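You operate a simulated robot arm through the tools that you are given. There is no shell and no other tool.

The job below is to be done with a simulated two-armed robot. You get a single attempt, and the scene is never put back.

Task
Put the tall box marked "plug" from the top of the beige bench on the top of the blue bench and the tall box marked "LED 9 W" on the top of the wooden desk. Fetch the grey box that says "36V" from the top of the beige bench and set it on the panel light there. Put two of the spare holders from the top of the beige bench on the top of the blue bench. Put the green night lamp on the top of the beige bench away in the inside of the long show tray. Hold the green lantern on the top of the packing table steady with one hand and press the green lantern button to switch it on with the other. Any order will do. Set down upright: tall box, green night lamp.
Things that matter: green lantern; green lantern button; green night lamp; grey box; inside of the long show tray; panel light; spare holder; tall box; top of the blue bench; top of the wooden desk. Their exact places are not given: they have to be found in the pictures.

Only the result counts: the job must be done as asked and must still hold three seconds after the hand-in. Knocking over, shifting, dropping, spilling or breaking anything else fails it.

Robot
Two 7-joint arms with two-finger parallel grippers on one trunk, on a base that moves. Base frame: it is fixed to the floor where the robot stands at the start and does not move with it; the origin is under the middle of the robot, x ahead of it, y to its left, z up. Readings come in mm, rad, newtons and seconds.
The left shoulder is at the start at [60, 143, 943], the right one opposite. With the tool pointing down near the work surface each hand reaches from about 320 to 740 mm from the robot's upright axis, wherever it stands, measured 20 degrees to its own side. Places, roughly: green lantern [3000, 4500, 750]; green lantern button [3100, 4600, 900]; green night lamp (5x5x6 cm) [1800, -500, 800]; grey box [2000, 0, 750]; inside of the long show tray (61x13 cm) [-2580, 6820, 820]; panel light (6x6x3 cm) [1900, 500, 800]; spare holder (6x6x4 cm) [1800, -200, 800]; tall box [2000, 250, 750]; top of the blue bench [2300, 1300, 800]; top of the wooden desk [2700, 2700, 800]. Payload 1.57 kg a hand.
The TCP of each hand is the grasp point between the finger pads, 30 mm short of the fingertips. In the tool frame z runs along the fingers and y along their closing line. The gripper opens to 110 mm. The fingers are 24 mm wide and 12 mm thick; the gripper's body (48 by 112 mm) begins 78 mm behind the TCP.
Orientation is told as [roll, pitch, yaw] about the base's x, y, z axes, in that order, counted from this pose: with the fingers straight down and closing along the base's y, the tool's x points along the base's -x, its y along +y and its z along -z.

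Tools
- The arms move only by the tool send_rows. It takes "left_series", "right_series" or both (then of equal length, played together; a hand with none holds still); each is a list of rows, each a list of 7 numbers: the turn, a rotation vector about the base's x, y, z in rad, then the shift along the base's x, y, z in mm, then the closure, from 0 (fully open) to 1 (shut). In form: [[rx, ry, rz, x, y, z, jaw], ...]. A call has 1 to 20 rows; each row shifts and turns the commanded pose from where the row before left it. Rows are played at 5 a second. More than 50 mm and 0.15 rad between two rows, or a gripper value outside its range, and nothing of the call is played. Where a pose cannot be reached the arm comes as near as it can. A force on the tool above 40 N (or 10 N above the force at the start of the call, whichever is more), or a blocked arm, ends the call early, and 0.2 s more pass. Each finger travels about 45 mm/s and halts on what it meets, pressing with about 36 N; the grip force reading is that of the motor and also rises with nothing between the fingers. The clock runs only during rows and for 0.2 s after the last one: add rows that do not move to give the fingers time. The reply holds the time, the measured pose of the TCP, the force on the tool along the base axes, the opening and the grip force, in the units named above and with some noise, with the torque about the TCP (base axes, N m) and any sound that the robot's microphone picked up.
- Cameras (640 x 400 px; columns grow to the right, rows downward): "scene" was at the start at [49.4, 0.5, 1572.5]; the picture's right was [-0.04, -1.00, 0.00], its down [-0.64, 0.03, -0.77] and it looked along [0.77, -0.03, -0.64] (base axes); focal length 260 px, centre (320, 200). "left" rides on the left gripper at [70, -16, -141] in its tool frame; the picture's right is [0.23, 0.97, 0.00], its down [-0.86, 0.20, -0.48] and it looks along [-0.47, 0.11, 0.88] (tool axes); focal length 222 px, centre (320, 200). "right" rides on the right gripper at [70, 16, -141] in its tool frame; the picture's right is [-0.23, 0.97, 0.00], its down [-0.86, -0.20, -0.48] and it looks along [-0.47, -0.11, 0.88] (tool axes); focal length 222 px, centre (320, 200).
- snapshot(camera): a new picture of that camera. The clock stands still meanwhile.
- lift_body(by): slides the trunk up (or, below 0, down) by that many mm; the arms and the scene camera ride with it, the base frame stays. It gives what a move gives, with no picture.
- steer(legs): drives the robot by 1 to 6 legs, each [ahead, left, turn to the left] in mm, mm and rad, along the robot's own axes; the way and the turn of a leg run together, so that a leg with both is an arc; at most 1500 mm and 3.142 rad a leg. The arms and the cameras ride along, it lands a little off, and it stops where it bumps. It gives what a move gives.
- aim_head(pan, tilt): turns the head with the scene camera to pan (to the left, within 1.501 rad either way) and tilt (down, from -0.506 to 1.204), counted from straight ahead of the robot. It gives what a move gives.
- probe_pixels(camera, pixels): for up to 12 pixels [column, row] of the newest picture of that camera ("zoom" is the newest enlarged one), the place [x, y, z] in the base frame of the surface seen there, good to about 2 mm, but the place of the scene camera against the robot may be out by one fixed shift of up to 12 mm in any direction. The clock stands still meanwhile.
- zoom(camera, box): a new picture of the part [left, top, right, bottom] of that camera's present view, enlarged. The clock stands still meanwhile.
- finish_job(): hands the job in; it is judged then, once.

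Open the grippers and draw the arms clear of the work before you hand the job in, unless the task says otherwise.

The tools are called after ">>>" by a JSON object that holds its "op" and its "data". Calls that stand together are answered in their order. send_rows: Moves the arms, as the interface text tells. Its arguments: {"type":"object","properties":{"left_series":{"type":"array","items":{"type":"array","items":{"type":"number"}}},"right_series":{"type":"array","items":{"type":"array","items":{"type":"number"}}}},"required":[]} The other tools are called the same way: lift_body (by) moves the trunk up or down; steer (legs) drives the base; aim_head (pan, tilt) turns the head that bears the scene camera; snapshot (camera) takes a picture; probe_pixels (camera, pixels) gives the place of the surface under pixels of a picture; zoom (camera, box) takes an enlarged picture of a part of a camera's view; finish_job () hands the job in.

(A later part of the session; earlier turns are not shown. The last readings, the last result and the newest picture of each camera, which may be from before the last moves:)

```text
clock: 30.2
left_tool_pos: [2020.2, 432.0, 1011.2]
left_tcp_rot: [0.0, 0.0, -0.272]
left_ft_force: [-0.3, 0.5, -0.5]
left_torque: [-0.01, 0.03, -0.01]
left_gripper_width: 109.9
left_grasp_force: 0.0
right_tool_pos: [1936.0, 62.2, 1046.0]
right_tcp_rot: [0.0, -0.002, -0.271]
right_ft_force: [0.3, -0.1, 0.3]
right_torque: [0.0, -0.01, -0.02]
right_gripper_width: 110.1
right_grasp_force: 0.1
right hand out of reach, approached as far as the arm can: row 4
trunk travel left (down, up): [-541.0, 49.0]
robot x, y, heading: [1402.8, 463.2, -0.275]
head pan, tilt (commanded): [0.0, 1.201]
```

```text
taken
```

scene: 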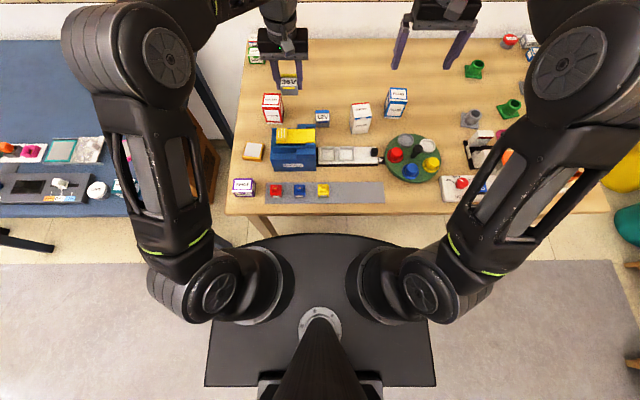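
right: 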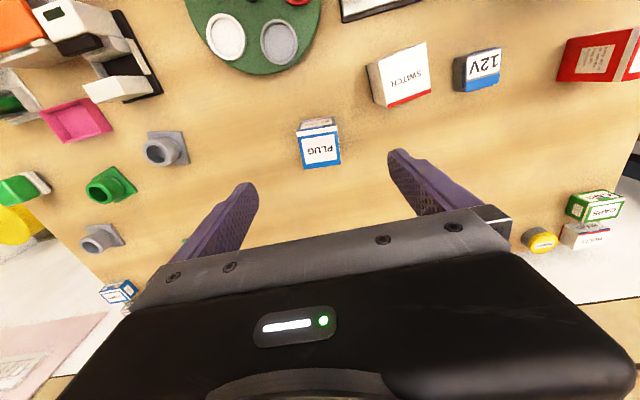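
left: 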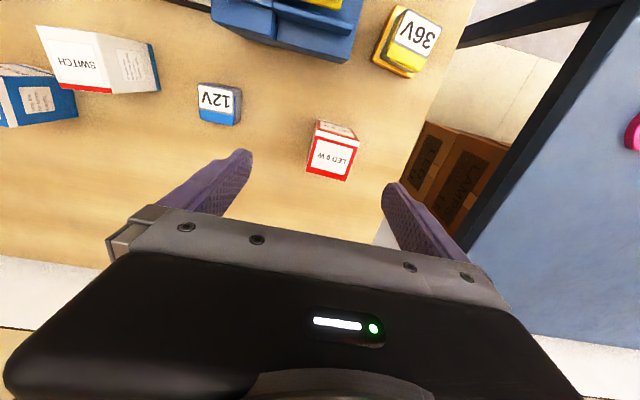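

LED box top at left (333,155), PLUG box top at right (320,150). I zoom on each and probe the top corners.

>>> {"op": "zoom", "data": {"camera": "left", "box": [290, 110, 380, 190]}}

>>> {"op": "probe_pixels", "data": {"camera": "left", "pixels": [[315, 135], [357, 140], [309, 173], [345, 178], [332, 155], [322, 126], [350, 131]]}}

>>> {"op": "zoom", "data": {"camera": "right", "box": [275, 100, 365, 180]}}

>>> {"op": "probe_pixels", "data": {"camera": "right", "pixels": [[300, 137], [337, 132], [305, 165], [339, 162], [320, 150], [303, 126], [334, 121]]}}

```text
5.00 times, centred on (335, 150) of left
```

zoom: 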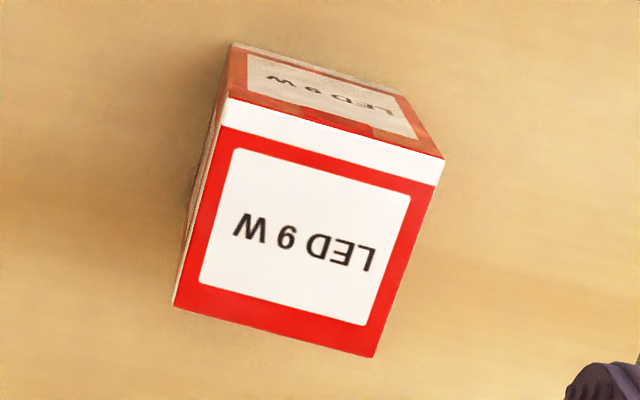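

```text
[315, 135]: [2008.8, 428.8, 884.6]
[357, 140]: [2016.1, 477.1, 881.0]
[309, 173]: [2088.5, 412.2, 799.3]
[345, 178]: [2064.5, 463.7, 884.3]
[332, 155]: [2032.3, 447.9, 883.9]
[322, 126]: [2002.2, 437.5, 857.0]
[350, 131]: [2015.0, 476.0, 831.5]
```

```text
5.00 times, centred on (320, 140) of right
```

zoom: 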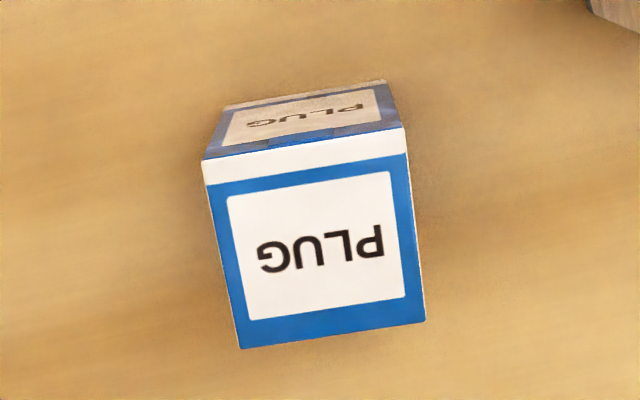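

```text
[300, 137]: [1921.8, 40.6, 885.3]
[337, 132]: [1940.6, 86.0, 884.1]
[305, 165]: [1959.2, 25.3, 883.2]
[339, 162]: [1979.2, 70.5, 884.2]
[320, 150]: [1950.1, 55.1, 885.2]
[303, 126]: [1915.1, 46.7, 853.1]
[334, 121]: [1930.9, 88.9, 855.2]
```

I probe the exact corners of both tops.

>>> {"op": "probe_pixels", "data": {"camera": "zoom", "pixels": [[208, 165], [401, 133], [422, 315], [244, 343], [318, 240]]}}

>>> {"op": "probe_pixels", "data": {"camera": "left", "pixels": [[318, 131], [358, 143], [345, 179], [308, 170], [332, 156]]}}

```text
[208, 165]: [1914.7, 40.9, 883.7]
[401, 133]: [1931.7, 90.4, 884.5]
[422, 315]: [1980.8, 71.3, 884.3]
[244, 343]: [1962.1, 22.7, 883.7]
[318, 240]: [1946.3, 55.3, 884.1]
```

```text
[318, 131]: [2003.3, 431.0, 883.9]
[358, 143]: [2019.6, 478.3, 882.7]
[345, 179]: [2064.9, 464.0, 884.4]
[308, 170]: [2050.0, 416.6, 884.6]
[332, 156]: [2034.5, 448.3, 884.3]
```

PLUG: centre (1947.3,56.3), yaw -0.35, top 884. LED: centre (2034.5,447.5), yaw -0.315. I shift the base 80 mm right and 40 mm forward so both are well within reach.

>>> {"op": "steer", "data": {"legs": [[40, -80, 0]]}}

```text
clock: 31.3
left_tool_pos: [2036.4, 340.8, 1011.6]
left_tcp_rot: [0.002, 0.0, -0.273]
left_ft_force: [0.0, -1.2, -0.3]
left_torque: [0.02, 0.0, 0.01]
left_gripper_width: 110.1
left_grasp_force: 0.2
right_tool_pos: [1952.5, -28.8, 1044.7]
right_tcp_rot: [0.002, -0.001, -0.271]
right_ft_force: [-0.5, 0.2, 0.1]
right_torque: [0.06, 0.01, 0.02]
right_gripper_width: 109.8
right_grasp_force: 0.1
trunk travel left (down, up): [-541.0, 49.0]
robot x, y, heading: [1420.9, 374.4, -0.268]
head pan, tilt (commanded): [0.0, 1.201]
```

I align both hands above their boxes at z≈960, turning slightly to match the box yaw.

>>> {"op": "send_rows", "data": {"left_series": [[0, 0, -0.014, -1, 35, -17, 0], [0, 0, -0.014, -1, 36, -17, 0], [0, 0, -0.014, 0, 36, -17, 0], [0, 0, 0, 0, 0, 0, 0], [0, 0, 0, 0, 0, 0, 0]], "right_series": [[0, 0, -0.026, -2, 28, -28, 0], [0, 0, -0.026, -2, 28, -28, 0], [0, 0, -0.026, -1, 29, -28, 0], [0, 0, 0, 0, 0, 0, 0], [0, 0, 0, 0, 0, 0, 0]]}}

>>> {"op": "snapshot", "data": {"camera": "left"}}

>>> {"op": "snapshot", "data": {"camera": "right"}}

```text
clock: 32.5
left_tool_pos: [2033.8, 449.1, 957.9]
left_tcp_rot: [0.0, -0.001, -0.314]
left_ft_force: [0.0, -0.2, -0.8]
left_torque: [-0.01, 0.01, -0.03]
left_gripper_width: 110.0
left_grasp_force: 0.1
right_tool_pos: [1945.3, 57.9, 963.3]
right_tcp_rot: [0.001, -0.006, -0.351]
right_ft_force: [0.0, 0.9, 1.1]
right_torque: [0.01, 0.0, 0.01]
right_gripper_width: 109.9
right_grasp_force: 0.0
trunk travel left (down, up): [-541.0, 49.0]
robot x, y, heading: [1421.3, 374.6, -0.269]
head pan, tilt (commanded): [0.0, 1.201]
```

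```text
taken
```

left: 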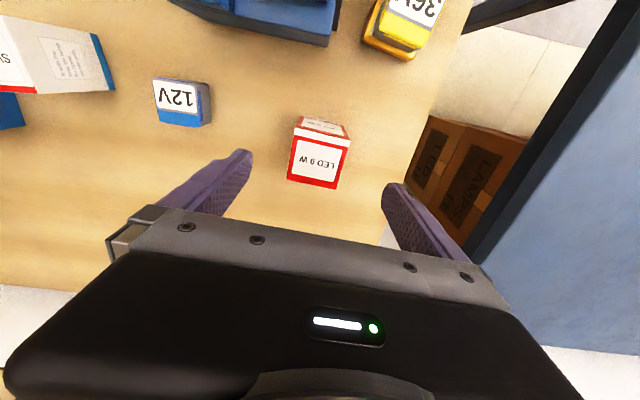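

```text
taken
```

right: 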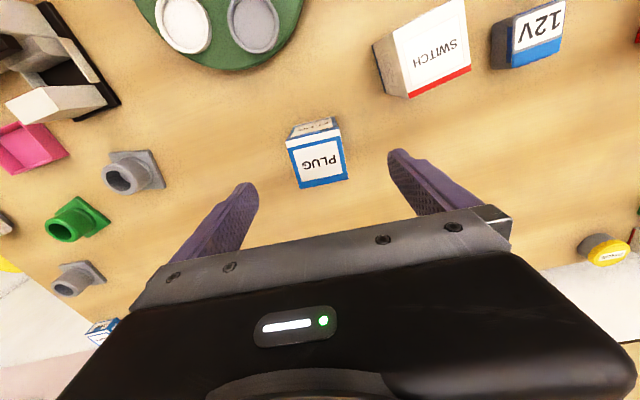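

Both are centred over their boxes. I descend both to TCP z≈850.

>>> {"op": "send_rows", "data": {"left_series": [[0, 0, 0, 0, -1, -36, 0], [0, 0, 0, 0, 0, -36, 0], [0, 0, 0, 0, 0, -36, 0], [0, 0, 0, 0, 0, 0, 0], [0, 0, 0, 0, 0, 0, 0]], "right_series": [[0, 0, 0, 1, -1, -38, 0], [0, 0, 0, 0, 0, -38, 0], [0, 0, 0, 0, 0, -37, 0], [0, 0, 0, 0, 0, 0, 0], [0, 0, 0, 0, 0, 0, 0]]}}

>>> {"op": "snapshot", "data": {"camera": "left"}}

>>> {"op": "snapshot", "data": {"camera": "right"}}

```text
clock: 33.7
left_tool_pos: [2033.6, 449.5, 850.4]
left_tcp_rot: [-0.001, 0.001, -0.313]
left_ft_force: [-0.8, 0.1, -0.5]
left_torque: [0.0, -0.05, -0.01]
left_gripper_width: 110.1
left_grasp_force: 0.1
right_tool_pos: [1951.0, 58.3, 846.8]
right_tcp_rot: [0.001, -0.005, -0.352]
right_ft_force: [0.2, 0.6, -1.0]
right_torque: [-0.02, -0.01, -0.01]
right_gripper_width: 109.9
right_grasp_force: 0.1
trunk travel left (down, up): [-541.0, 49.0]
robot x, y, heading: [1420.7, 376.6, -0.272]
head pan, tilt (commanded): [0.0, 1.201]
```

```text
taken
```

left: 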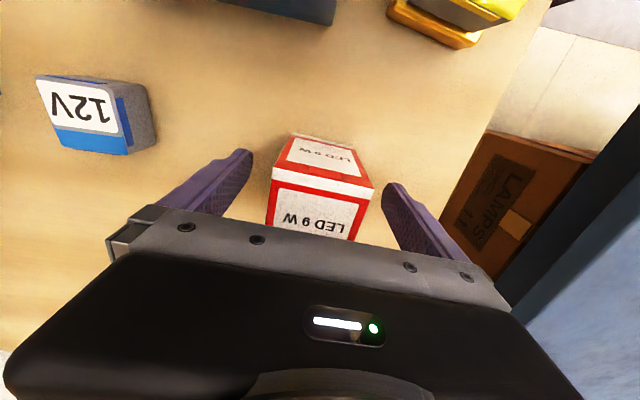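

```text
taken
```

right: 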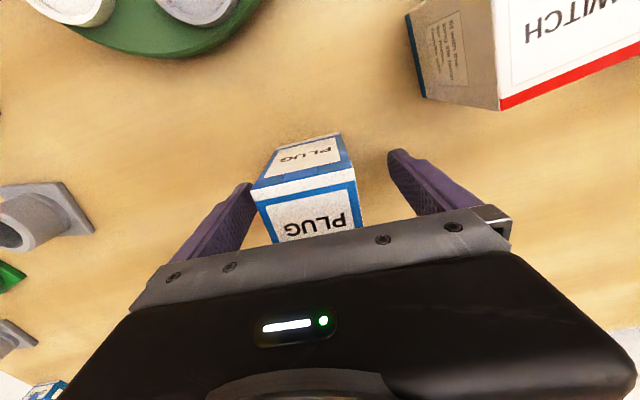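

Boxes sit between the fingers. I recentre the right hand by ~2-3 mm and close both.

>>> {"op": "send_rows", "data": {"left_series": [[0, 0, 0, 0, -1, 0, 0], [0, 0, 0, 0, 0, 0, 1], [0, 0, 0, 0, 0, 0, 1], [0, 0, 0, 0, 0, 0, 1], [0, 0, 0, 0, 0, 0, 1], [0, 0, 0, 0, 0, 0, 1], [0, 0, 0, 0, 0, 0, 1]], "right_series": [[0, 0, 0, -3, -2, 0, 0], [0, 0, 0, 0, 0, 0, 1], [0, 0, 0, 0, 0, 0, 1], [0, 0, 0, 0, 0, 0, 1], [0, 0, 0, 0, 0, 0, 1], [0, 0, 0, 0, 0, 0, 1], [0, 0, 0, 0, 0, 0, 1]]}}

```text
clock: 35.3
left_tool_pos: [2033.9, 448.6, 849.9]
left_tcp_rot: [-0.001, 0.0, -0.313]
left_ft_force: [-0.1, -0.2, 0.8]
left_torque: [0.0, 0.05, 0.02]
left_gripper_width: 54.3
left_grasp_force: 35.7
right_tool_pos: [1947.4, 53.9, 847.3]
right_tcp_rot: [-0.001, -0.003, -0.35]
right_ft_force: [-0.1, -0.2, 0.4]
right_torque: [-0.02, 0.02, -0.04]
right_gripper_width: 54.6
right_grasp_force: 35.9
trunk travel left (down, up): [-541.0, 49.0]
robot x, y, heading: [1417.3, 374.6, -0.269]
head pan, tilt (commanded): [0.0, 1.201]
```

Both gripped (54 mm). I lift both straight up by 170 mm.

>>> {"op": "send_rows", "data": {"left_series": [[0, 0, 0, 0, 0, 20, 1], [0, 0, 0, 0, 0, 40, 1], [0, 0, 0, 0, 0, 40, 1], [0, 0, 0, 0, 0, 40, 1], [0, 0, 0, 0, 0, 30, 1], [0, 0, 0, 0, 0, 0, 1]], "right_series": [[0, 0, 0, 0, 0, 20, 1], [0, 0, 0, 0, 0, 40, 1], [0, 0, 0, 0, 0, 40, 1], [0, 0, 0, 0, 0, 40, 1], [0, 0, 0, 0, 0, 30, 1], [0, 0, 0, 0, 0, 0, 1]]}}

>>> {"op": "aim_head", "data": {"pan": 0.8, "tilt": 0.8}}

>>> {"op": "snapshot", "data": {"camera": "scene"}}

```text
clock: 36.7
left_tool_pos: [2034.1, 447.1, 1022.2]
left_tcp_rot: [-0.002, 0.001, -0.315]
left_ft_force: [-0.3, -0.1, -1.7]
left_torque: [0.0, 0.03, 0.0]
left_gripper_width: 54.6
left_grasp_force: 36.0
right_tool_pos: [1946.8, 53.3, 1018.5]
right_tcp_rot: [-0.001, -0.002, -0.351]
right_ft_force: [0.3, 0.3, -0.2]
right_torque: [-0.02, 0.03, 0.0]
right_gripper_width: 54.7
right_grasp_force: 36.2
trunk travel left (down, up): [-541.0, 49.0]
robot x, y, heading: [1419.5, 378.0, -0.269]
head pan, tilt (commanded): [0.0, 1.201]
```

```text
clock: 37.9
left_tool_pos: [2033.9, 446.0, 1022.8]
left_tcp_rot: [0.0, -0.001, -0.314]
left_ft_force: [-0.3, 0.7, -0.4]
left_torque: [-0.02, -0.02, -0.02]
left_gripper_width: 54.5
left_grasp_force: 35.9
right_tool_pos: [1947.2, 54.6, 1017.5]
right_tcp_rot: [-0.001, -0.004, -0.351]
right_ft_force: [-0.1, 0.3, -1.0]
right_torque: [-0.03, -0.02, -0.04]
right_gripper_width: 54.6
right_grasp_force: 36.0
trunk travel left (down, up): [-541.0, 49.0]
robot x, y, heading: [1421.5, 374.4, -0.272]
head pan, tilt (commanded): [0.799, 0.799]
```

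```text
taken
```

scene: 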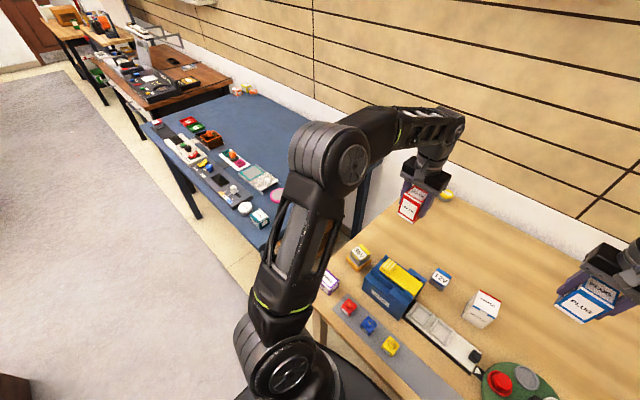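

I probe the blue bench's corners and the items on it, and the wooden desk's near corner.

>>> {"op": "probe_pixels", "data": {"camera": "scene", "pixels": [[266, 240], [148, 125], [225, 95], [370, 170], [280, 195], [245, 205], [262, 215], [275, 140], [228, 80], [130, 88], [195, 215], [240, 270]]}}

>>> {"op": "zoom", "data": {"camera": "scene", "box": [60, 60, 320, 250]}}

```text
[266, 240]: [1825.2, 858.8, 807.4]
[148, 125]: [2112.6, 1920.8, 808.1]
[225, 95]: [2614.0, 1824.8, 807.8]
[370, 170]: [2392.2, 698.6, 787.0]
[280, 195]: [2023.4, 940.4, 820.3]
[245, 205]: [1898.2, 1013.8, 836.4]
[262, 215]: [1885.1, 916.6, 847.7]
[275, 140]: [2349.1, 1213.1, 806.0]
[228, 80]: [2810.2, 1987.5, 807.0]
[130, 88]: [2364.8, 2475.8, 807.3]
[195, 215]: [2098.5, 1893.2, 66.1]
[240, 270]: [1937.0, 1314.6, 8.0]
```

```text
2.11 times, centred on (190, 155) of scene
```

zoom: 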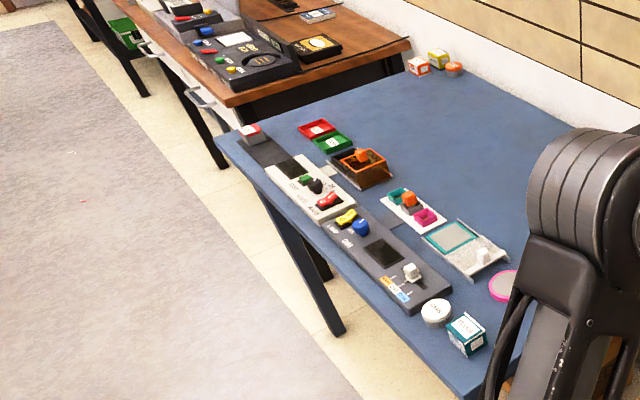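

The blue bench top is free in its rear/middle area (e.g. around (2220,1060)). I back off 120 mm and drive left ~970 mm to stand before it.

>>> {"op": "steer", "data": {"legs": [[-120, 0, 0], [0, 970, 0]]}}

>>> {"op": "aim_head", "data": {"pan": 0.0, "tilt": 1.0}}

>>> {"op": "snapshot", "data": {"camera": "scene"}}

>>> {"op": "snapshot", "data": {"camera": "right"}}

```text
clock: 43.8
left_tool_pos: [2176.9, 1430.8, 1021.9]
left_tcp_rot: [0.001, -0.001, -0.302]
left_ft_force: [-0.4, 0.2, -1.9]
left_torque: [0.01, 0.02, -0.01]
left_gripper_width: 54.4
left_grasp_force: 35.8
right_tool_pos: [2093.6, 1037.0, 1018.1]
right_tcp_rot: [0.001, -0.003, -0.336]
right_ft_force: [0.2, 0.0, -0.4]
right_torque: [0.0, 0.02, 0.02]
right_gripper_width: 54.6
right_grasp_force: 36.1
trunk travel left (down, up): [-541.0, 49.0]
robot x, y, heading: [1560.4, 1348.0, -0.26]
head pan, tilt (commanded): [0.799, 0.799]
```

```text
clock: 44.9
left_tool_pos: [2175.4, 1430.9, 1021.4]
left_tcp_rot: [0.0, 0.0, -0.303]
left_ft_force: [-1.1, 0.0, -1.0]
left_torque: [-0.04, -0.01, 0.02]
left_gripper_width: 54.8
left_grasp_force: 35.6
right_tool_pos: [2092.4, 1037.4, 1018.1]
right_tcp_rot: [-0.001, -0.003, -0.337]
right_ft_force: [0.0, -1.1, -0.8]
right_torque: [-0.03, -0.01, 0.0]
right_gripper_width: 54.8
right_grasp_force: 36.3
trunk travel left (down, up): [-541.0, 49.0]
robot x, y, heading: [1561.5, 1349.3, -0.261]
head pan, tilt (commanded): [0.0, 1.0]
```

```text
taken
```

scene: 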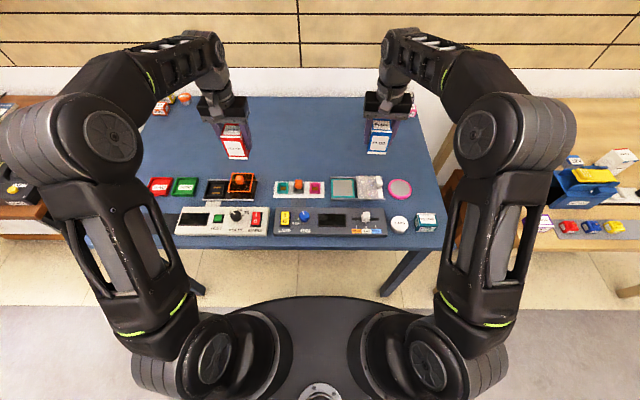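

```text
taken
```

right: 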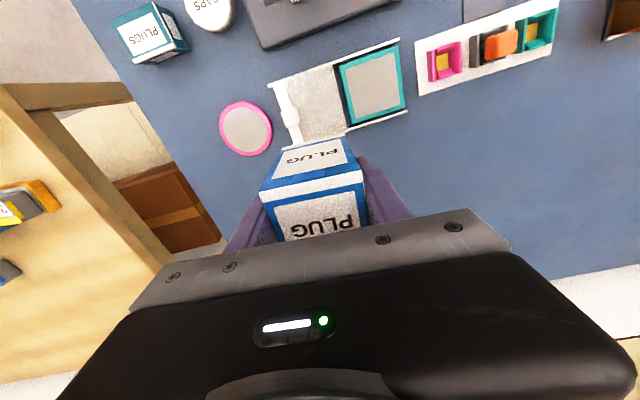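

The right hand with PLUG stands just behind the small display board; I drive 150 mm forward so it comes over free blue top.

>>> {"op": "steer", "data": {"legs": [[150, 0, 0]]}}

>>> {"op": "snapshot", "data": {"camera": "right"}}

>>> {"op": "probe_pixels", "data": {"camera": "right", "pixels": [[420, 180], [200, 180], [450, 150], [330, 100], [245, 55], [170, 130]]}}

```text
clock: 46.3
left_tool_pos: [2323.8, 1390.1, 1020.5]
left_tcp_rot: [-0.001, 0.0, -0.303]
left_ft_force: [0.8, -0.2, -1.0]
left_torque: [0.0, 0.03, -0.01]
left_gripper_width: 54.5
left_grasp_force: 35.8
right_tool_pos: [2239.1, 996.6, 1017.0]
right_tcp_rot: [0.0, 0.0, -0.34]
right_ft_force: [0.5, -0.4, -1.8]
right_torque: [0.0, 0.04, -0.02]
right_gripper_width: 54.8
right_grasp_force: 36.1
trunk travel left (down, up): [-541.0, 49.0]
robot x, y, heading: [1708.5, 1312.6, -0.26]
head pan, tilt (commanded): [0.0, 1.0]
```

```text
taken
```

right: 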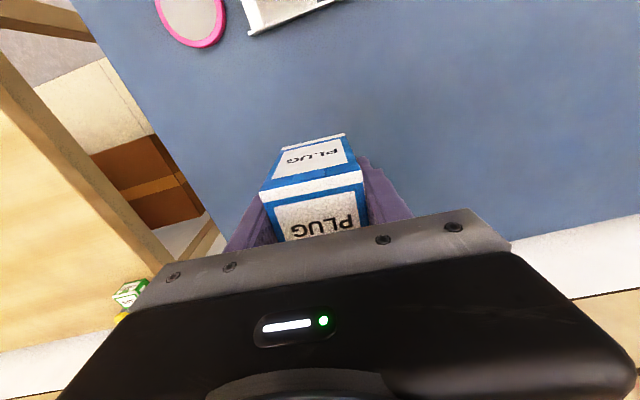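

```text
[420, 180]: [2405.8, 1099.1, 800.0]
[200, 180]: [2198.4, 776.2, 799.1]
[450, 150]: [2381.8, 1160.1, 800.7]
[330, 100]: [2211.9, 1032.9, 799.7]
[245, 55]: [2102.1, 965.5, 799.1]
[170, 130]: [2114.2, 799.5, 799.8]
```

Blue top z ≈799.7, free around (2239,997). I lower the PLUG box by 163 mm, then feel for contact.

>>> {"op": "send_rows", "data": {"right_series": [[0, 0, 0, 0, 0, -45, 1], [0, 0, 0, 0, 0, -45, 1], [0, 0, 0, 0, 0, -40, 1], [0, 0, 0, 0, 0, -25, 1], [0, 0, 0, 0, 0, -8, 1], [0, 0, 0, 0, 0, -2, 1], [0, 0, 0, 0, 0, -1.5, 1], [0, 0, 0, 0, 0, 0, 1]]}}

```text
clock: 48.1
left_tool_pos: [2322.5, 1390.4, 1022.5]
left_tcp_rot: [0.0, 0.0, -0.302]
left_ft_force: [0.4, -0.2, -0.9]
left_torque: [0.04, -0.01, 0.02]
left_gripper_width: 54.5
left_grasp_force: 35.2
right_tool_pos: [2238.3, 996.0, 851.2]
right_tcp_rot: [0.001, -0.004, -0.339]
right_ft_force: [0.2, 1.1, -1.3]
right_torque: [-0.02, 0.01, -0.03]
right_gripper_width: 54.5
right_grasp_force: 35.5
trunk travel left (down, up): [-541.0, 49.0]
robot x, y, heading: [1710.9, 1309.9, -0.259]
head pan, tilt (commanded): [0.0, 1.0]
```

No contact yet at z 851; I step down in 1 mm steps.

>>> {"op": "send_rows", "data": {"right_series": [[0, 0, 0, 0, 0, -1, 1], [0, 0, 0, 0, 0, -1, 1], [0, 0, 0, 0, 0, 0, 1]]}}

```text
clock: 48.9
left_tool_pos: [2322.4, 1391.2, 1022.3]
left_tcp_rot: [0.001, 0.001, -0.304]
left_ft_force: [0.7, 0.1, -1.4]
left_torque: [-0.01, 0.04, -0.01]
left_gripper_width: 54.6
left_grasp_force: 36.3
right_tool_pos: [2238.4, 995.4, 849.3]
right_tcp_rot: [0.001, -0.003, -0.34]
right_ft_force: [-0.1, -0.8, -1.6]
right_torque: [0.0, -0.01, 0.01]
right_gripper_width: 54.7
right_grasp_force: 36.3
trunk travel left (down, up): [-541.0, 49.0]
robot x, y, heading: [1707.7, 1311.0, -0.258]
head pan, tilt (commanded): [0.0, 1.0]
```

>>> {"op": "send_rows", "data": {"right_series": [[0, 0, 0, 0, 0, -0.7, 1], [0, 0, 0, 0, 0, -0.7, 1], [0, 0, 0, 0, 0, 0, 1]]}}

```text
clock: 49.7
left_tool_pos: [2322.0, 1389.7, 1021.9]
left_tcp_rot: [0.0, 0.0, -0.305]
left_ft_force: [0.1, -0.4, -0.7]
left_torque: [0.03, 0.02, 0.02]
left_gripper_width: 54.5
left_grasp_force: 36.6
right_tool_pos: [2238.7, 995.4, 847.7]
right_tcp_rot: [0.001, -0.004, -0.341]
right_ft_force: [-0.1, 0.7, -0.8]
right_torque: [0.02, -0.02, 0.0]
right_gripper_width: 54.6
right_grasp_force: 36.2
trunk travel left (down, up): [-541.0, 49.0]
robot x, y, heading: [1709.8, 1310.9, -0.262]
head pan, tilt (commanded): [0.0, 1.0]
```

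Still no contact (force ≈ weight only); I continue in sub-mm steps.

>>> {"op": "send_rows", "data": {"right_series": [[0, 0, 0, 0, 0, -0.6, 1], [0, 0, 0, 0, 0, -0.6, 1], [0, 0, 0, 0, 0, 0, 1]]}}

```text
clock: 50.5
left_tool_pos: [2321.7, 1390.1, 1022.4]
left_tcp_rot: [0.0, -0.001, -0.304]
left_ft_force: [-0.5, -1.2, -1.0]
left_torque: [0.03, -0.02, 0.03]
left_gripper_width: 54.7
left_grasp_force: 35.6
right_tool_pos: [2239.3, 996.5, 847.5]
right_tcp_rot: [-0.001, -0.003, -0.341]
right_ft_force: [-1.5, -1.5, 4.8]
right_torque: [0.05, 0.16, 0.01]
right_gripper_width: 54.7
right_grasp_force: 35.7
trunk travel left (down, up): [-541.0, 49.0]
robot x, y, heading: [1709.1, 1310.8, -0.258]
head pan, tilt (commanded): [0.0, 1.0]
```

Contact is felt (~5 N). I open the right jaws and rise straight up.

>>> {"op": "send_rows", "data": {"right_series": [[0, 0, 0, 0, 0, 0, 0.45], [0, 0, 0, 0, 0, 0, 0.35], [0, 0, 0, 0, 0, 0, 0.2], [0, 0, 0, 0, 0, 0, 0.1], [0, 0, 0, 0, 0, 0, 0.1], [0, 0, 0, 0, 0, 20, 0.1], [0, 0, 0, 0, 0, 40, 0.1], [0, 0, 0, 0, 0, 45, 0.1], [0, 0, 0, 0, 0, 45, 0.1], [0, 0, 0, 0, 0, 30, 0.1], [0, 0, 0, 0, 0, 0, 0.1]]}}

>>> {"op": "snapshot", "data": {"camera": "right"}}

>>> {"op": "snapshot", "data": {"camera": "scene"}}

```text
clock: 52.9
left_tool_pos: [2321.5, 1389.9, 1022.7]
left_tcp_rot: [-0.001, 0.002, -0.303]
left_ft_force: [-0.4, 0.2, -1.4]
left_torque: [-0.01, 0.01, 0.01]
left_gripper_width: 54.5
left_grasp_force: 36.0
right_tool_pos: [2239.9, 995.4, 1028.1]
right_tcp_rot: [0.002, -0.004, -0.338]
right_ft_force: [-1.2, -1.0, -0.3]
right_torque: [-0.02, -0.01, 0.03]
right_gripper_width: 99.3
right_grasp_force: 0.0
trunk travel left (down, up): [-541.0, 49.0]
robot x, y, heading: [1712.3, 1313.5, -0.265]
head pan, tilt (commanded): [0.0, 1.0]
```

```text
taken
```

right: 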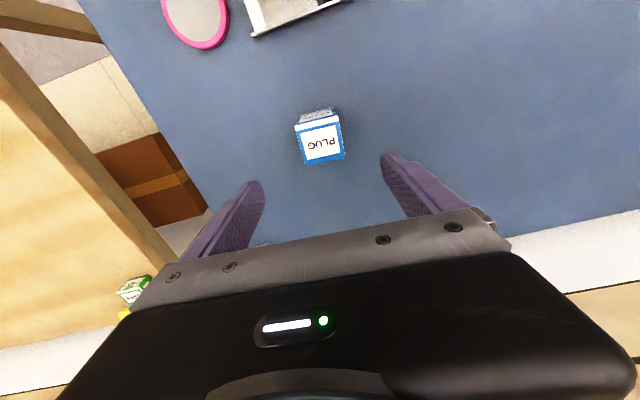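

```text
taken
```

scene: 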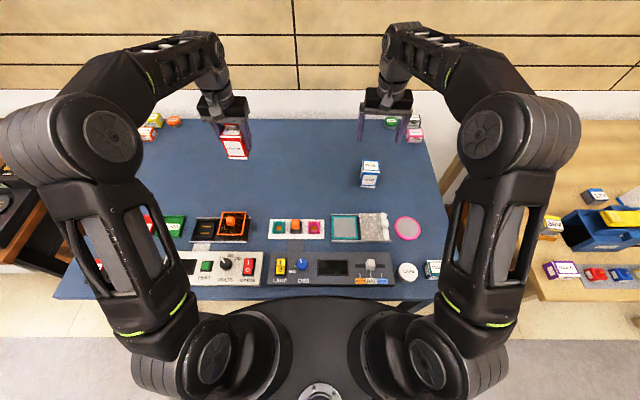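

PLUG is standing upright on the blue bench. I back off and look left toward the wooden desk.

>>> {"op": "steer", "data": {"legs": [[-160, 0, 0]]}}

>>> {"op": "aim_head", "data": {"pan": 0.9, "tilt": 0.6}}

>>> {"op": "snapshot", "data": {"camera": "scene"}}

```text
clock: 54.3
left_tool_pos: [2168.4, 1431.1, 1022.8]
left_tcp_rot: [0.0, -0.002, -0.305]
left_ft_force: [0.2, 1.0, -1.3]
left_torque: [-0.02, -0.02, 0.0]
left_gripper_width: 54.4
left_grasp_force: 36.5
right_tool_pos: [2084.9, 1036.4, 1027.9]
right_tcp_rot: [-0.001, -0.005, -0.34]
right_ft_force: [-0.6, 0.0, 0.9]
right_torque: [-0.03, -0.03, -0.04]
right_gripper_width: 98.9
right_grasp_force: 0.0
trunk travel left (down, up): [-541.0, 49.0]
robot x, y, heading: [1554.0, 1352.2, -0.262]
head pan, tilt (commanded): [0.0, 1.0]
```

```text
clock: 55.5
left_tool_pos: [2169.3, 1430.2, 1021.9]
left_tcp_rot: [0.0, 0.0, -0.302]
left_ft_force: [-0.4, -0.4, -0.8]
left_torque: [0.0, -0.02, 0.01]
left_gripper_width: 54.5
left_grasp_force: 36.0
right_tool_pos: [2085.4, 1037.2, 1027.1]
right_tcp_rot: [0.0, -0.002, -0.34]
right_ft_force: [0.4, 0.8, 0.0]
right_torque: [0.02, 0.02, 0.0]
right_gripper_width: 99.3
right_grasp_force: 0.0
trunk travel left (down, up): [-541.0, 49.0]
robot x, y, heading: [1553.1, 1356.3, -0.257]
head pan, tilt (commanded): [0.901, 0.6]
```

```text
taken
```

scene: 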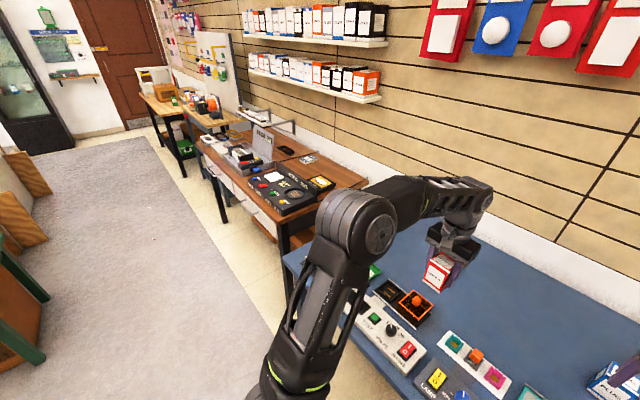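

I probe the desk's corners, free spots, the later tables and the left-side shelves for clearance.

>>> {"op": "probe_pixels", "data": {"camera": "scene", "pixels": [[282, 228], [200, 145], [345, 185], [300, 190], [305, 145], [320, 165], [280, 140], [215, 118], [45, 297], [45, 192], [150, 95], [30, 235]]}}

>>> {"op": "zoom", "data": {"camera": "scene", "box": [130, 80, 380, 240]}}

```text
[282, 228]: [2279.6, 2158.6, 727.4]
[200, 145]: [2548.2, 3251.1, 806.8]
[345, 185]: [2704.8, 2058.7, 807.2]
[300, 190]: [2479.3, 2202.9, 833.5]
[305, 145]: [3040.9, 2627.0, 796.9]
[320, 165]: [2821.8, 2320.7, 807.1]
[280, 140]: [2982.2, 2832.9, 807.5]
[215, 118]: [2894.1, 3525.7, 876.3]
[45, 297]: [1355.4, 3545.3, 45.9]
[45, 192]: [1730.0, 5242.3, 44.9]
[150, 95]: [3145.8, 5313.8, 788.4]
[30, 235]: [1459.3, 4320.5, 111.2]
```

```text
2.50 times, centred on (255, 160) of scene
```

zoom: 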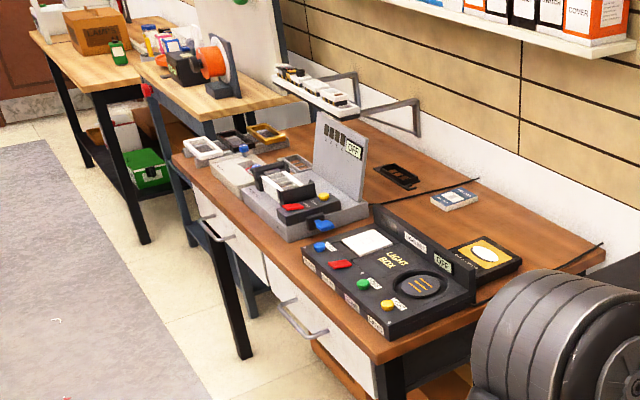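

The desk's front edge runs (2270,2160)→(2548,3251); free wood shows between the sign stand and the light box. I drive left ~1150 mm to stand before the desk.

>>> {"op": "steer", "data": {"legs": [[0, 1150, 0]]}}

>>> {"op": "aim_head", "data": {"pan": 0.1, "tilt": 0.9}}

>>> {"op": "snapshot", "data": {"camera": "scene"}}

>>> {"op": "snapshot", "data": {"camera": "left"}}

```text
clock: 61.3
left_tool_pos: [2458.8, 2538.9, 1022.8]
left_tcp_rot: [0.0, 0.001, -0.295]
left_ft_force: [-0.4, 0.0, -0.7]
left_torque: [-0.02, 0.01, 0.02]
left_gripper_width: 54.7
left_grasp_force: 36.4
right_tool_pos: [2379.2, 2143.8, 1026.6]
right_tcp_rot: [0.001, -0.004, -0.329]
right_ft_force: [0.3, 0.2, -0.1]
right_torque: [-0.02, 0.02, 0.0]
right_gripper_width: 99.1
right_grasp_force: 0.0
trunk travel left (down, up): [-541.0, 49.0]
robot x, y, heading: [1845.3, 2452.6, -0.25]
head pan, tilt (commanded): [0.901, 0.6]
```

```text
clock: 62.5
left_tool_pos: [2459.7, 2539.7, 1022.0]
left_tcp_rot: [0.0, 0.001, -0.296]
left_ft_force: [1.0, -1.3, -0.5]
left_torque: [0.03, 0.01, -0.03]
left_gripper_width: 54.4
left_grasp_force: 36.2
right_tool_pos: [2379.2, 2142.6, 1027.2]
right_tcp_rot: [0.0, -0.003, -0.33]
right_ft_force: [-0.1, 0.4, -0.1]
right_torque: [-0.01, 0.01, 0.02]
right_gripper_width: 99.0
right_grasp_force: 0.0
trunk travel left (down, up): [-541.0, 49.0]
robot x, y, heading: [1845.9, 2450.1, -0.26]
head pan, tilt (commanded): [0.099, 0.901]
```

```text
taken
```

scene: 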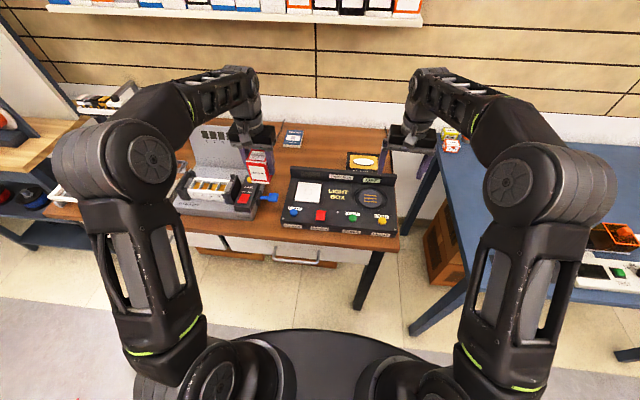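

```text
taken
```

left: 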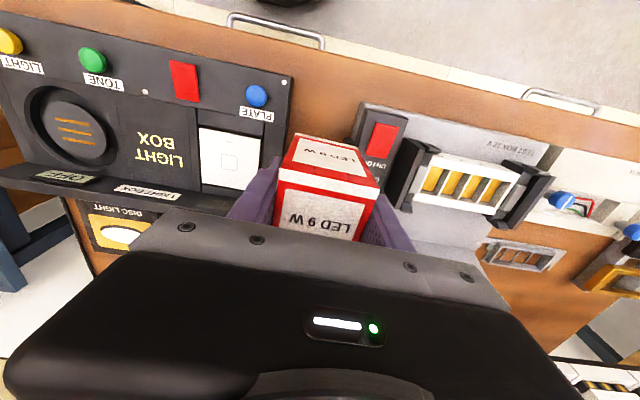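

I zoom on the desk area to find free space behind the light box, around (310,155).

>>> {"op": "zoom", "data": {"camera": "scene", "box": [180, 100, 420, 250]}}

>>> {"op": "probe_pixels", "data": {"camera": "zoom", "pixels": [[345, 145], [400, 110], [300, 165], [300, 190], [430, 90], [290, 85], [480, 145], [330, 185], [540, 200], [500, 85], [280, 160], [580, 370]]}}

```text
2.67 times, centred on (300, 175) of scene
```

zoom: 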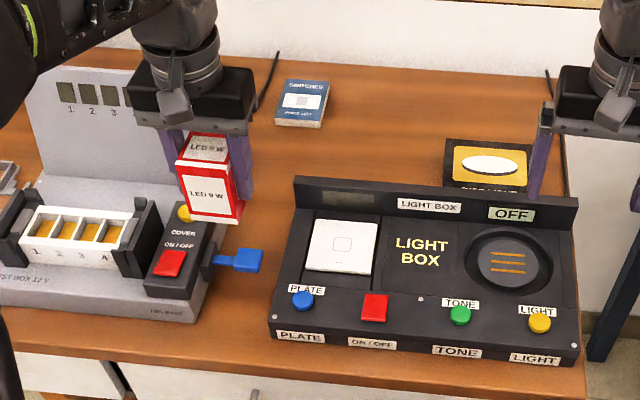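

```text
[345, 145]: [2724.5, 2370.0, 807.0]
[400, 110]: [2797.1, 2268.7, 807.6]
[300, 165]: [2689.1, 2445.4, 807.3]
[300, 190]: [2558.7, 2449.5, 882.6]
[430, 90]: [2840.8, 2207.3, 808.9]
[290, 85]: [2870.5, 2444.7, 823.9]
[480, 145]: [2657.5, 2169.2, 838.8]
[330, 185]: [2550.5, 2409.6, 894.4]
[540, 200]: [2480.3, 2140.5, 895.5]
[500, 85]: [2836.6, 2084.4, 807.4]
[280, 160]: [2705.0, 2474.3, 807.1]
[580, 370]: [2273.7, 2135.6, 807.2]
```

Free spot chosen about (2725,2365), behind the light box. I check the under-desk obstacles (legs, boxes) before driving closer.

>>> {"op": "probe_pixels", "data": {"camera": "scene", "pixels": [[225, 255], [325, 266], [370, 285], [360, 305], [380, 260], [215, 245], [300, 262], [260, 250], [440, 250], [350, 250]]}}

>>> {"op": "aim_head", "data": {"pan": 0.1, "tilt": 0.65}}

>>> {"op": "snapshot", "data": {"camera": "scene"}}

```text
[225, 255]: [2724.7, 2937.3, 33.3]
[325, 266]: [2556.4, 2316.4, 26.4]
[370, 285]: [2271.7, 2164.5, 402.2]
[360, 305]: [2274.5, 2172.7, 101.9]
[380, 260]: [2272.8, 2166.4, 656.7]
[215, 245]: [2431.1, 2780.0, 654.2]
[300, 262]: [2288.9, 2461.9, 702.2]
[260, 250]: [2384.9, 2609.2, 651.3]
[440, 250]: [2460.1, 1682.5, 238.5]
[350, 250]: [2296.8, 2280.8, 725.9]
```

```text
clock: 63.2
left_tool_pos: [2459.5, 2538.0, 1021.9]
left_tcp_rot: [0.0, 0.001, -0.295]
left_ft_force: [-0.4, -0.1, -1.2]
left_torque: [-0.03, -0.02, 0.0]
left_gripper_width: 54.5
left_grasp_force: 36.2
right_tool_pos: [2378.7, 2142.8, 1028.0]
right_tcp_rot: [-0.001, -0.004, -0.328]
right_ft_force: [-0.7, -0.5, -0.5]
right_torque: [0.0, -0.03, -0.02]
right_gripper_width: 99.0
right_grasp_force: 0.0
trunk travel left (down, up): [-541.0, 49.0]
robot x, y, heading: [1846.5, 2455.5, -0.249]
head pan, tilt (commanded): [0.099, 0.649]
```

```text
taken
```

scene: 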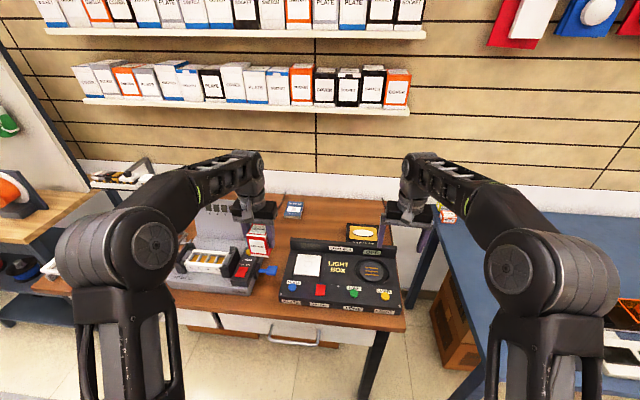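

The drawer handle protrudes to about 67 mm before the front edge and the leg is at u≈30-60. Before driving I check the height of the sign stand that the left hand would pass.

>>> {"op": "zoom", "data": {"camera": "scene", "box": [150, 170, 310, 280]}}

>>> {"op": "probe_pixels", "data": {"camera": "scene", "pixels": [[205, 203], [225, 206], [235, 207], [200, 212], [240, 225], [210, 232], [228, 240], [292, 210], [300, 205], [268, 200]]}}

```text
3.64 times, centred on (230, 225) of scene
```

zoom: 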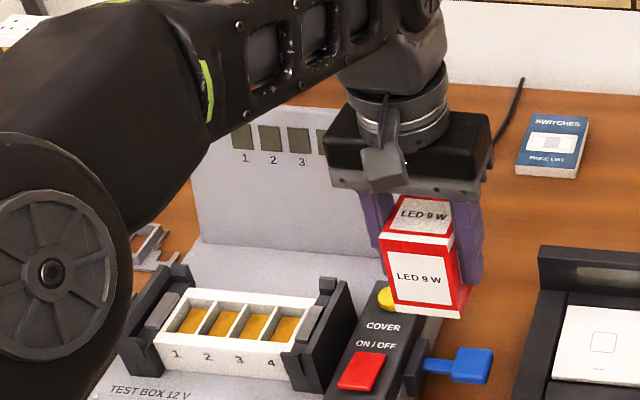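

```text
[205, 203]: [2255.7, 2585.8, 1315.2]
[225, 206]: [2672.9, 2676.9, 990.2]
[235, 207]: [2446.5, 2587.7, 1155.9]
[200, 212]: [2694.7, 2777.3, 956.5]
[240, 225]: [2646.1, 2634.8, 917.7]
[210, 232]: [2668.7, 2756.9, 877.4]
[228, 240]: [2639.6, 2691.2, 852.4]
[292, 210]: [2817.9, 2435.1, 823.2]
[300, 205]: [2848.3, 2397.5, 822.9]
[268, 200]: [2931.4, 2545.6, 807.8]
```

The sign stands up to z≈990+ near (2673,2677), so I first swing the left hand 167 mm to the right (toward the robot's middle), then drive in.

>>> {"op": "send_rows", "data": {"left_series": [[0, 0, 0, -10, -40, 0, 1], [0, 0, 0, -10, -40, 0, 1], [0, 0, 0, -11, -41, 0, 1], [0, 0, 0, -11, -41, 0, 1], [0, 0, 0, 0, 0, 0, 1]]}}

>>> {"op": "steer", "data": {"legs": [[232, 60, 0]]}}

>>> {"op": "snapshot", "data": {"camera": "left"}}

>>> {"op": "snapshot", "data": {"camera": "scene"}}

```text
clock: 64.4
left_tool_pos: [2415.6, 2375.6, 1021.1]
left_tcp_rot: [0.0, -0.001, -0.294]
left_ft_force: [-0.1, -0.5, -0.9]
left_torque: [0.0, 0.01, 0.01]
left_gripper_width: 54.7
left_grasp_force: 36.3
right_tool_pos: [2379.7, 2142.8, 1028.6]
right_tcp_rot: [-0.001, -0.004, -0.33]
right_ft_force: [-0.2, 0.6, 0.4]
right_torque: [-0.01, -0.02, -0.02]
right_gripper_width: 99.0
right_grasp_force: 0.1
trunk travel left (down, up): [-541.0, 49.0]
robot x, y, heading: [1847.4, 2452.0, -0.252]
head pan, tilt (commanded): [0.099, 0.649]
```

```text
clock: 66.2
left_tool_pos: [2657.5, 2374.7, 1020.2]
left_tcp_rot: [-0.001, 0.0, -0.294]
left_ft_force: [-0.5, 0.2, -0.6]
left_torque: [0.02, 0.04, -0.01]
left_gripper_width: 54.5
left_grasp_force: 35.8
right_tool_pos: [2621.1, 2142.7, 1026.7]
right_tcp_rot: [0.0, 0.0, -0.333]
right_ft_force: [-0.9, 0.4, 0.2]
right_torque: [0.0, 0.04, 0.01]
right_gripper_width: 99.1
right_grasp_force: 0.0
trunk travel left (down, up): [-541.0, 49.0]
robot x, y, heading: [2090.2, 2452.0, -0.256]
head pan, tilt (commanded): [0.099, 0.649]
```

```text
taken
```

left: 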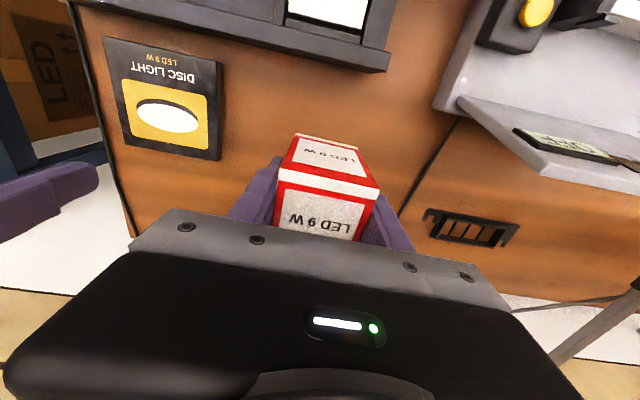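

```text
taken
```

scene: 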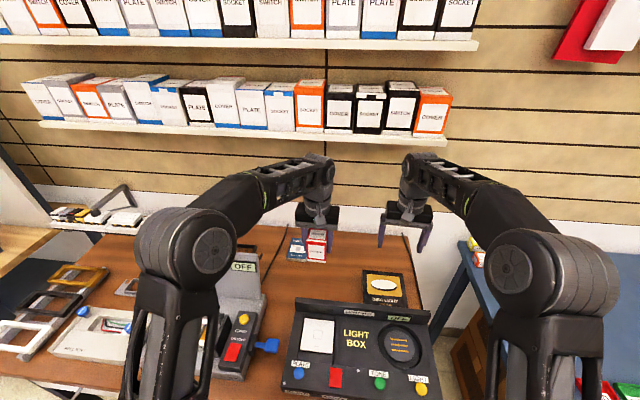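

The LED box hangs above free wood between the light box, disc light and a cable line. I probe the surface around it to pick the exact spot.

>>> {"op": "probe_pixels", "data": {"camera": "left", "pixels": [[300, 120], [425, 168], [450, 130], [240, 150], [380, 65], [215, 100], [410, 200], [460, 112], [430, 215], [290, 48]]}}

```text
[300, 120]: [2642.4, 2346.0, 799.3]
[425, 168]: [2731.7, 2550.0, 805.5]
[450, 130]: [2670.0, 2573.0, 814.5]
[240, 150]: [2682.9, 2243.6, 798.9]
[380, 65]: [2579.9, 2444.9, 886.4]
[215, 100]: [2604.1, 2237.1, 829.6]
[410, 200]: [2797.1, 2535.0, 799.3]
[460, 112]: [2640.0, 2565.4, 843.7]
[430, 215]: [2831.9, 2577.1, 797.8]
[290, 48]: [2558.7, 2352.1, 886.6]
```

Desk top z ≈799.1; target (2680,2370) is clear of light box (x<2580), disc light and cable. I lower to near contact.

>>> {"op": "send_rows", "data": {"left_series": [[0, 0, 0, 11, -2, -40, 1], [0, 0, 0, 11, -2, -40, 1], [0, 0, 0, 0, 0, -40, 1], [0, 0, 0, 0, 0, -30, 1], [0, 0, 0, 0, 0, -14, 1], [0, 0, 0, 0, 0, -2, 1], [0, 0, 0, 0, 0, 0, 1]]}}

```text
clock: 67.8
left_tool_pos: [2678.5, 2371.0, 855.7]
left_tcp_rot: [-0.002, 0.0, -0.294]
left_ft_force: [1.1, 0.3, -0.1]
left_torque: [0.0, 0.01, -0.04]
left_gripper_width: 54.5
left_grasp_force: 36.1
right_tool_pos: [2620.4, 2142.5, 1027.4]
right_tcp_rot: [-0.002, -0.004, -0.331]
right_ft_force: [0.4, 0.6, -0.2]
right_torque: [-0.01, -0.01, -0.02]
right_gripper_width: 98.9
right_grasp_force: 0.0
trunk travel left (down, up): [-541.0, 49.0]
robot x, y, heading: [2087.3, 2454.6, -0.252]
head pan, tilt (commanded): [0.099, 0.649]
```

I step down the last few mm, feeling for contact.

>>> {"op": "send_rows", "data": {"left_series": [[0, 0, 0, 0, 0, -1.5, 1], [0, 0, 0, 0, 0, -1, 1], [0, 0, 0, 0, 0, -0.7, 1], [0, 0, 0, 0, 0, 0, 1]]}}

```text
clock: 68.8
left_tool_pos: [2679.0, 2371.2, 851.5]
left_tcp_rot: [0.001, -0.001, -0.296]
left_ft_force: [0.3, 0.3, -0.8]
left_torque: [0.0, 0.02, -0.01]
left_gripper_width: 54.4
left_grasp_force: 36.1
right_tool_pos: [2620.7, 2141.7, 1026.1]
right_tcp_rot: [0.0, -0.005, -0.331]
right_ft_force: [-0.2, -0.2, -0.1]
right_torque: [0.01, 0.0, -0.01]
right_gripper_width: 99.0
right_grasp_force: 0.0
trunk travel left (down, up): [-541.0, 49.0]
robot x, y, heading: [2089.6, 2451.8, -0.252]
head pan, tilt (commanded): [0.099, 0.649]
```

>>> {"op": "send_rows", "data": {"left_series": [[0, 0, 0, 0, 0, -0.7, 1], [0, 0, 0, 0, 0, -0.7, 1], [0, 0, 0, 0, 0, 0, 1]]}}

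```text
clock: 69.6
left_tool_pos: [2679.0, 2369.7, 850.5]
left_tcp_rot: [0.001, 0.001, -0.295]
left_ft_force: [0.9, 0.0, -0.4]
left_torque: [-0.03, -0.02, -0.01]
left_gripper_width: 54.4
left_grasp_force: 36.1
right_tool_pos: [2620.0, 2142.2, 1027.6]
right_tcp_rot: [-0.001, -0.004, -0.333]
right_ft_force: [-0.7, 0.2, -0.5]
right_torque: [-0.02, 0.0, 0.0]
right_gripper_width: 99.1
right_grasp_force: 0.1
trunk travel left (down, up): [-541.0, 49.0]
robot x, y, heading: [2090.4, 2450.9, -0.256]
head pan, tilt (commanded): [0.099, 0.649]
```

Not touching yet; I continue by sub-mm steps.

>>> {"op": "send_rows", "data": {"left_series": [[0, 0, 0, 0, 0, -0.6, 1], [0, 0, 0, 0, 0, -0.6, 1], [0, 0, 0, 0, 0, 0, 1]]}}

```text
clock: 70.4
left_tool_pos: [2678.6, 2371.0, 849.8]
left_tcp_rot: [0.001, -0.002, -0.294]
left_ft_force: [1.4, -0.8, 5.8]
left_torque: [0.03, 0.16, 0.05]
left_gripper_width: 54.4
left_grasp_force: 36.0
right_tool_pos: [2620.7, 2141.8, 1028.2]
right_tcp_rot: [0.0, -0.005, -0.332]
right_ft_force: [1.0, -0.4, -0.5]
right_torque: [0.0, 0.01, 0.0]
right_gripper_width: 99.1
right_grasp_force: 0.1
trunk travel left (down, up): [-541.0, 49.0]
robot x, y, heading: [2090.8, 2454.8, -0.256]
head pan, tilt (commanded): [0.099, 0.649]
```

Contact is felt (~6 N). I open the left jaws and rise.

>>> {"op": "send_rows", "data": {"left_series": [[0, 0, 0, 0, 0, 0, 0.45], [0, 0, 0, 0, 0, 0, 0.35], [0, 0, 0, 0, 0, 0, 0.2], [0, 0, 0, 0, 0, 0, 0.1], [0, 0, 0, 0, 0, 0, 0.1], [0, 0, 0, 0, 0, 20, 0.1], [0, 0, 0, 0, 0, 40, 0.1], [0, 0, 0, 0, 0, 45, 0.1], [0, 0, 0, 0, 0, 45, 0.1], [0, 0, 0, 0, 0, 30, 0.1], [0, 0, 0, 0, 0, 0, 0.1]]}}

>>> {"op": "snapshot", "data": {"camera": "left"}}

>>> {"op": "snapshot", "data": {"camera": "scene"}}

```text
clock: 72.8
left_tool_pos: [2679.8, 2370.1, 1028.7]
left_tcp_rot: [0.0, 0.0, -0.294]
left_ft_force: [0.3, -0.1, 0.6]
left_torque: [0.01, -0.02, 0.02]
left_gripper_width: 99.2
left_grasp_force: 0.1
right_tool_pos: [2621.2, 2143.5, 1026.4]
right_tcp_rot: [0.0, -0.004, -0.332]
right_ft_force: [-0.2, -0.5, 0.3]
right_torque: [0.0, -0.01, 0.04]
right_gripper_width: 99.2
right_grasp_force: 0.1
trunk travel left (down, up): [-541.0, 49.0]
robot x, y, heading: [2087.1, 2454.4, -0.255]
head pan, tilt (commanded): [0.099, 0.649]
```

```text
taken
```

left: 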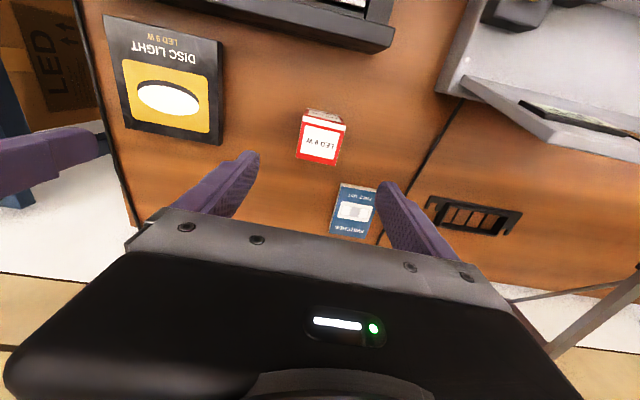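

```text
taken
```

scene: 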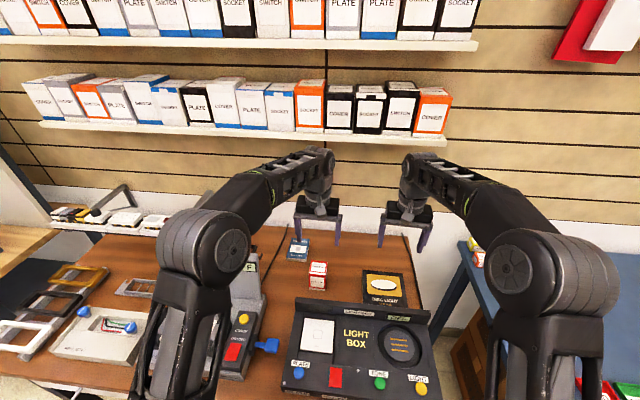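

The LED box stands upright on the desk. With both hands free I head for the green lantern: back off 260 mm, then drive left.

>>> {"op": "steer", "data": {"legs": [[-260, 0, 0], [0, 1000, 0]]}}

>>> {"op": "aim_head", "data": {"pan": 0.7, "tilt": 0.5}}

>>> {"op": "snapshot", "data": {"camera": "scene"}}

```text
clock: 79.6
left_tool_pos: [2695.4, 3433.9, 1029.9]
left_tcp_rot: [-0.001, -0.001, -0.303]
left_ft_force: [-0.8, 0.7, -0.2]
left_torque: [-0.02, 0.0, 0.01]
left_gripper_width: 98.9
left_grasp_force: 0.0
right_tool_pos: [2635.2, 3205.3, 1027.4]
right_tcp_rot: [0.0, -0.002, -0.339]
right_ft_force: [-0.2, 0.4, -0.8]
right_torque: [-0.04, 0.01, 0.03]
right_gripper_width: 99.0
right_grasp_force: 0.0
trunk travel left (down, up): [-541.0, 49.0]
robot x, y, heading: [2102.2, 3518.2, -0.26]
head pan, tilt (commanded): [0.099, 0.649]
```

```text
clock: 80.6
left_tool_pos: [2694.6, 3432.0, 1029.6]
left_tcp_rot: [0.001, 0.0, -0.302]
left_ft_force: [-0.5, -0.6, 0.4]
left_torque: [0.02, 0.03, 0.02]
left_gripper_width: 99.1
left_grasp_force: 0.1
right_tool_pos: [2635.1, 3204.6, 1027.5]
right_tcp_rot: [-0.001, -0.003, -0.338]
right_ft_force: [-1.2, 0.7, 0.4]
right_torque: [-0.01, 0.0, 0.02]
right_gripper_width: 99.1
right_grasp_force: 0.0
trunk travel left (down, up): [-541.0, 49.0]
robot x, y, heading: [2104.4, 3519.7, -0.26]
head pan, tilt (commanded): [0.7, 0.499]
```

```text
taken
```

scene: 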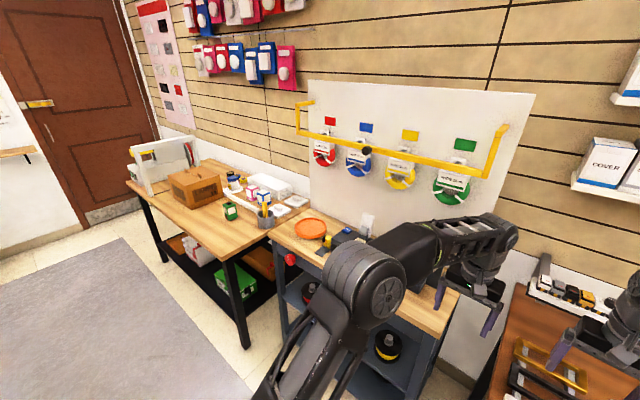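

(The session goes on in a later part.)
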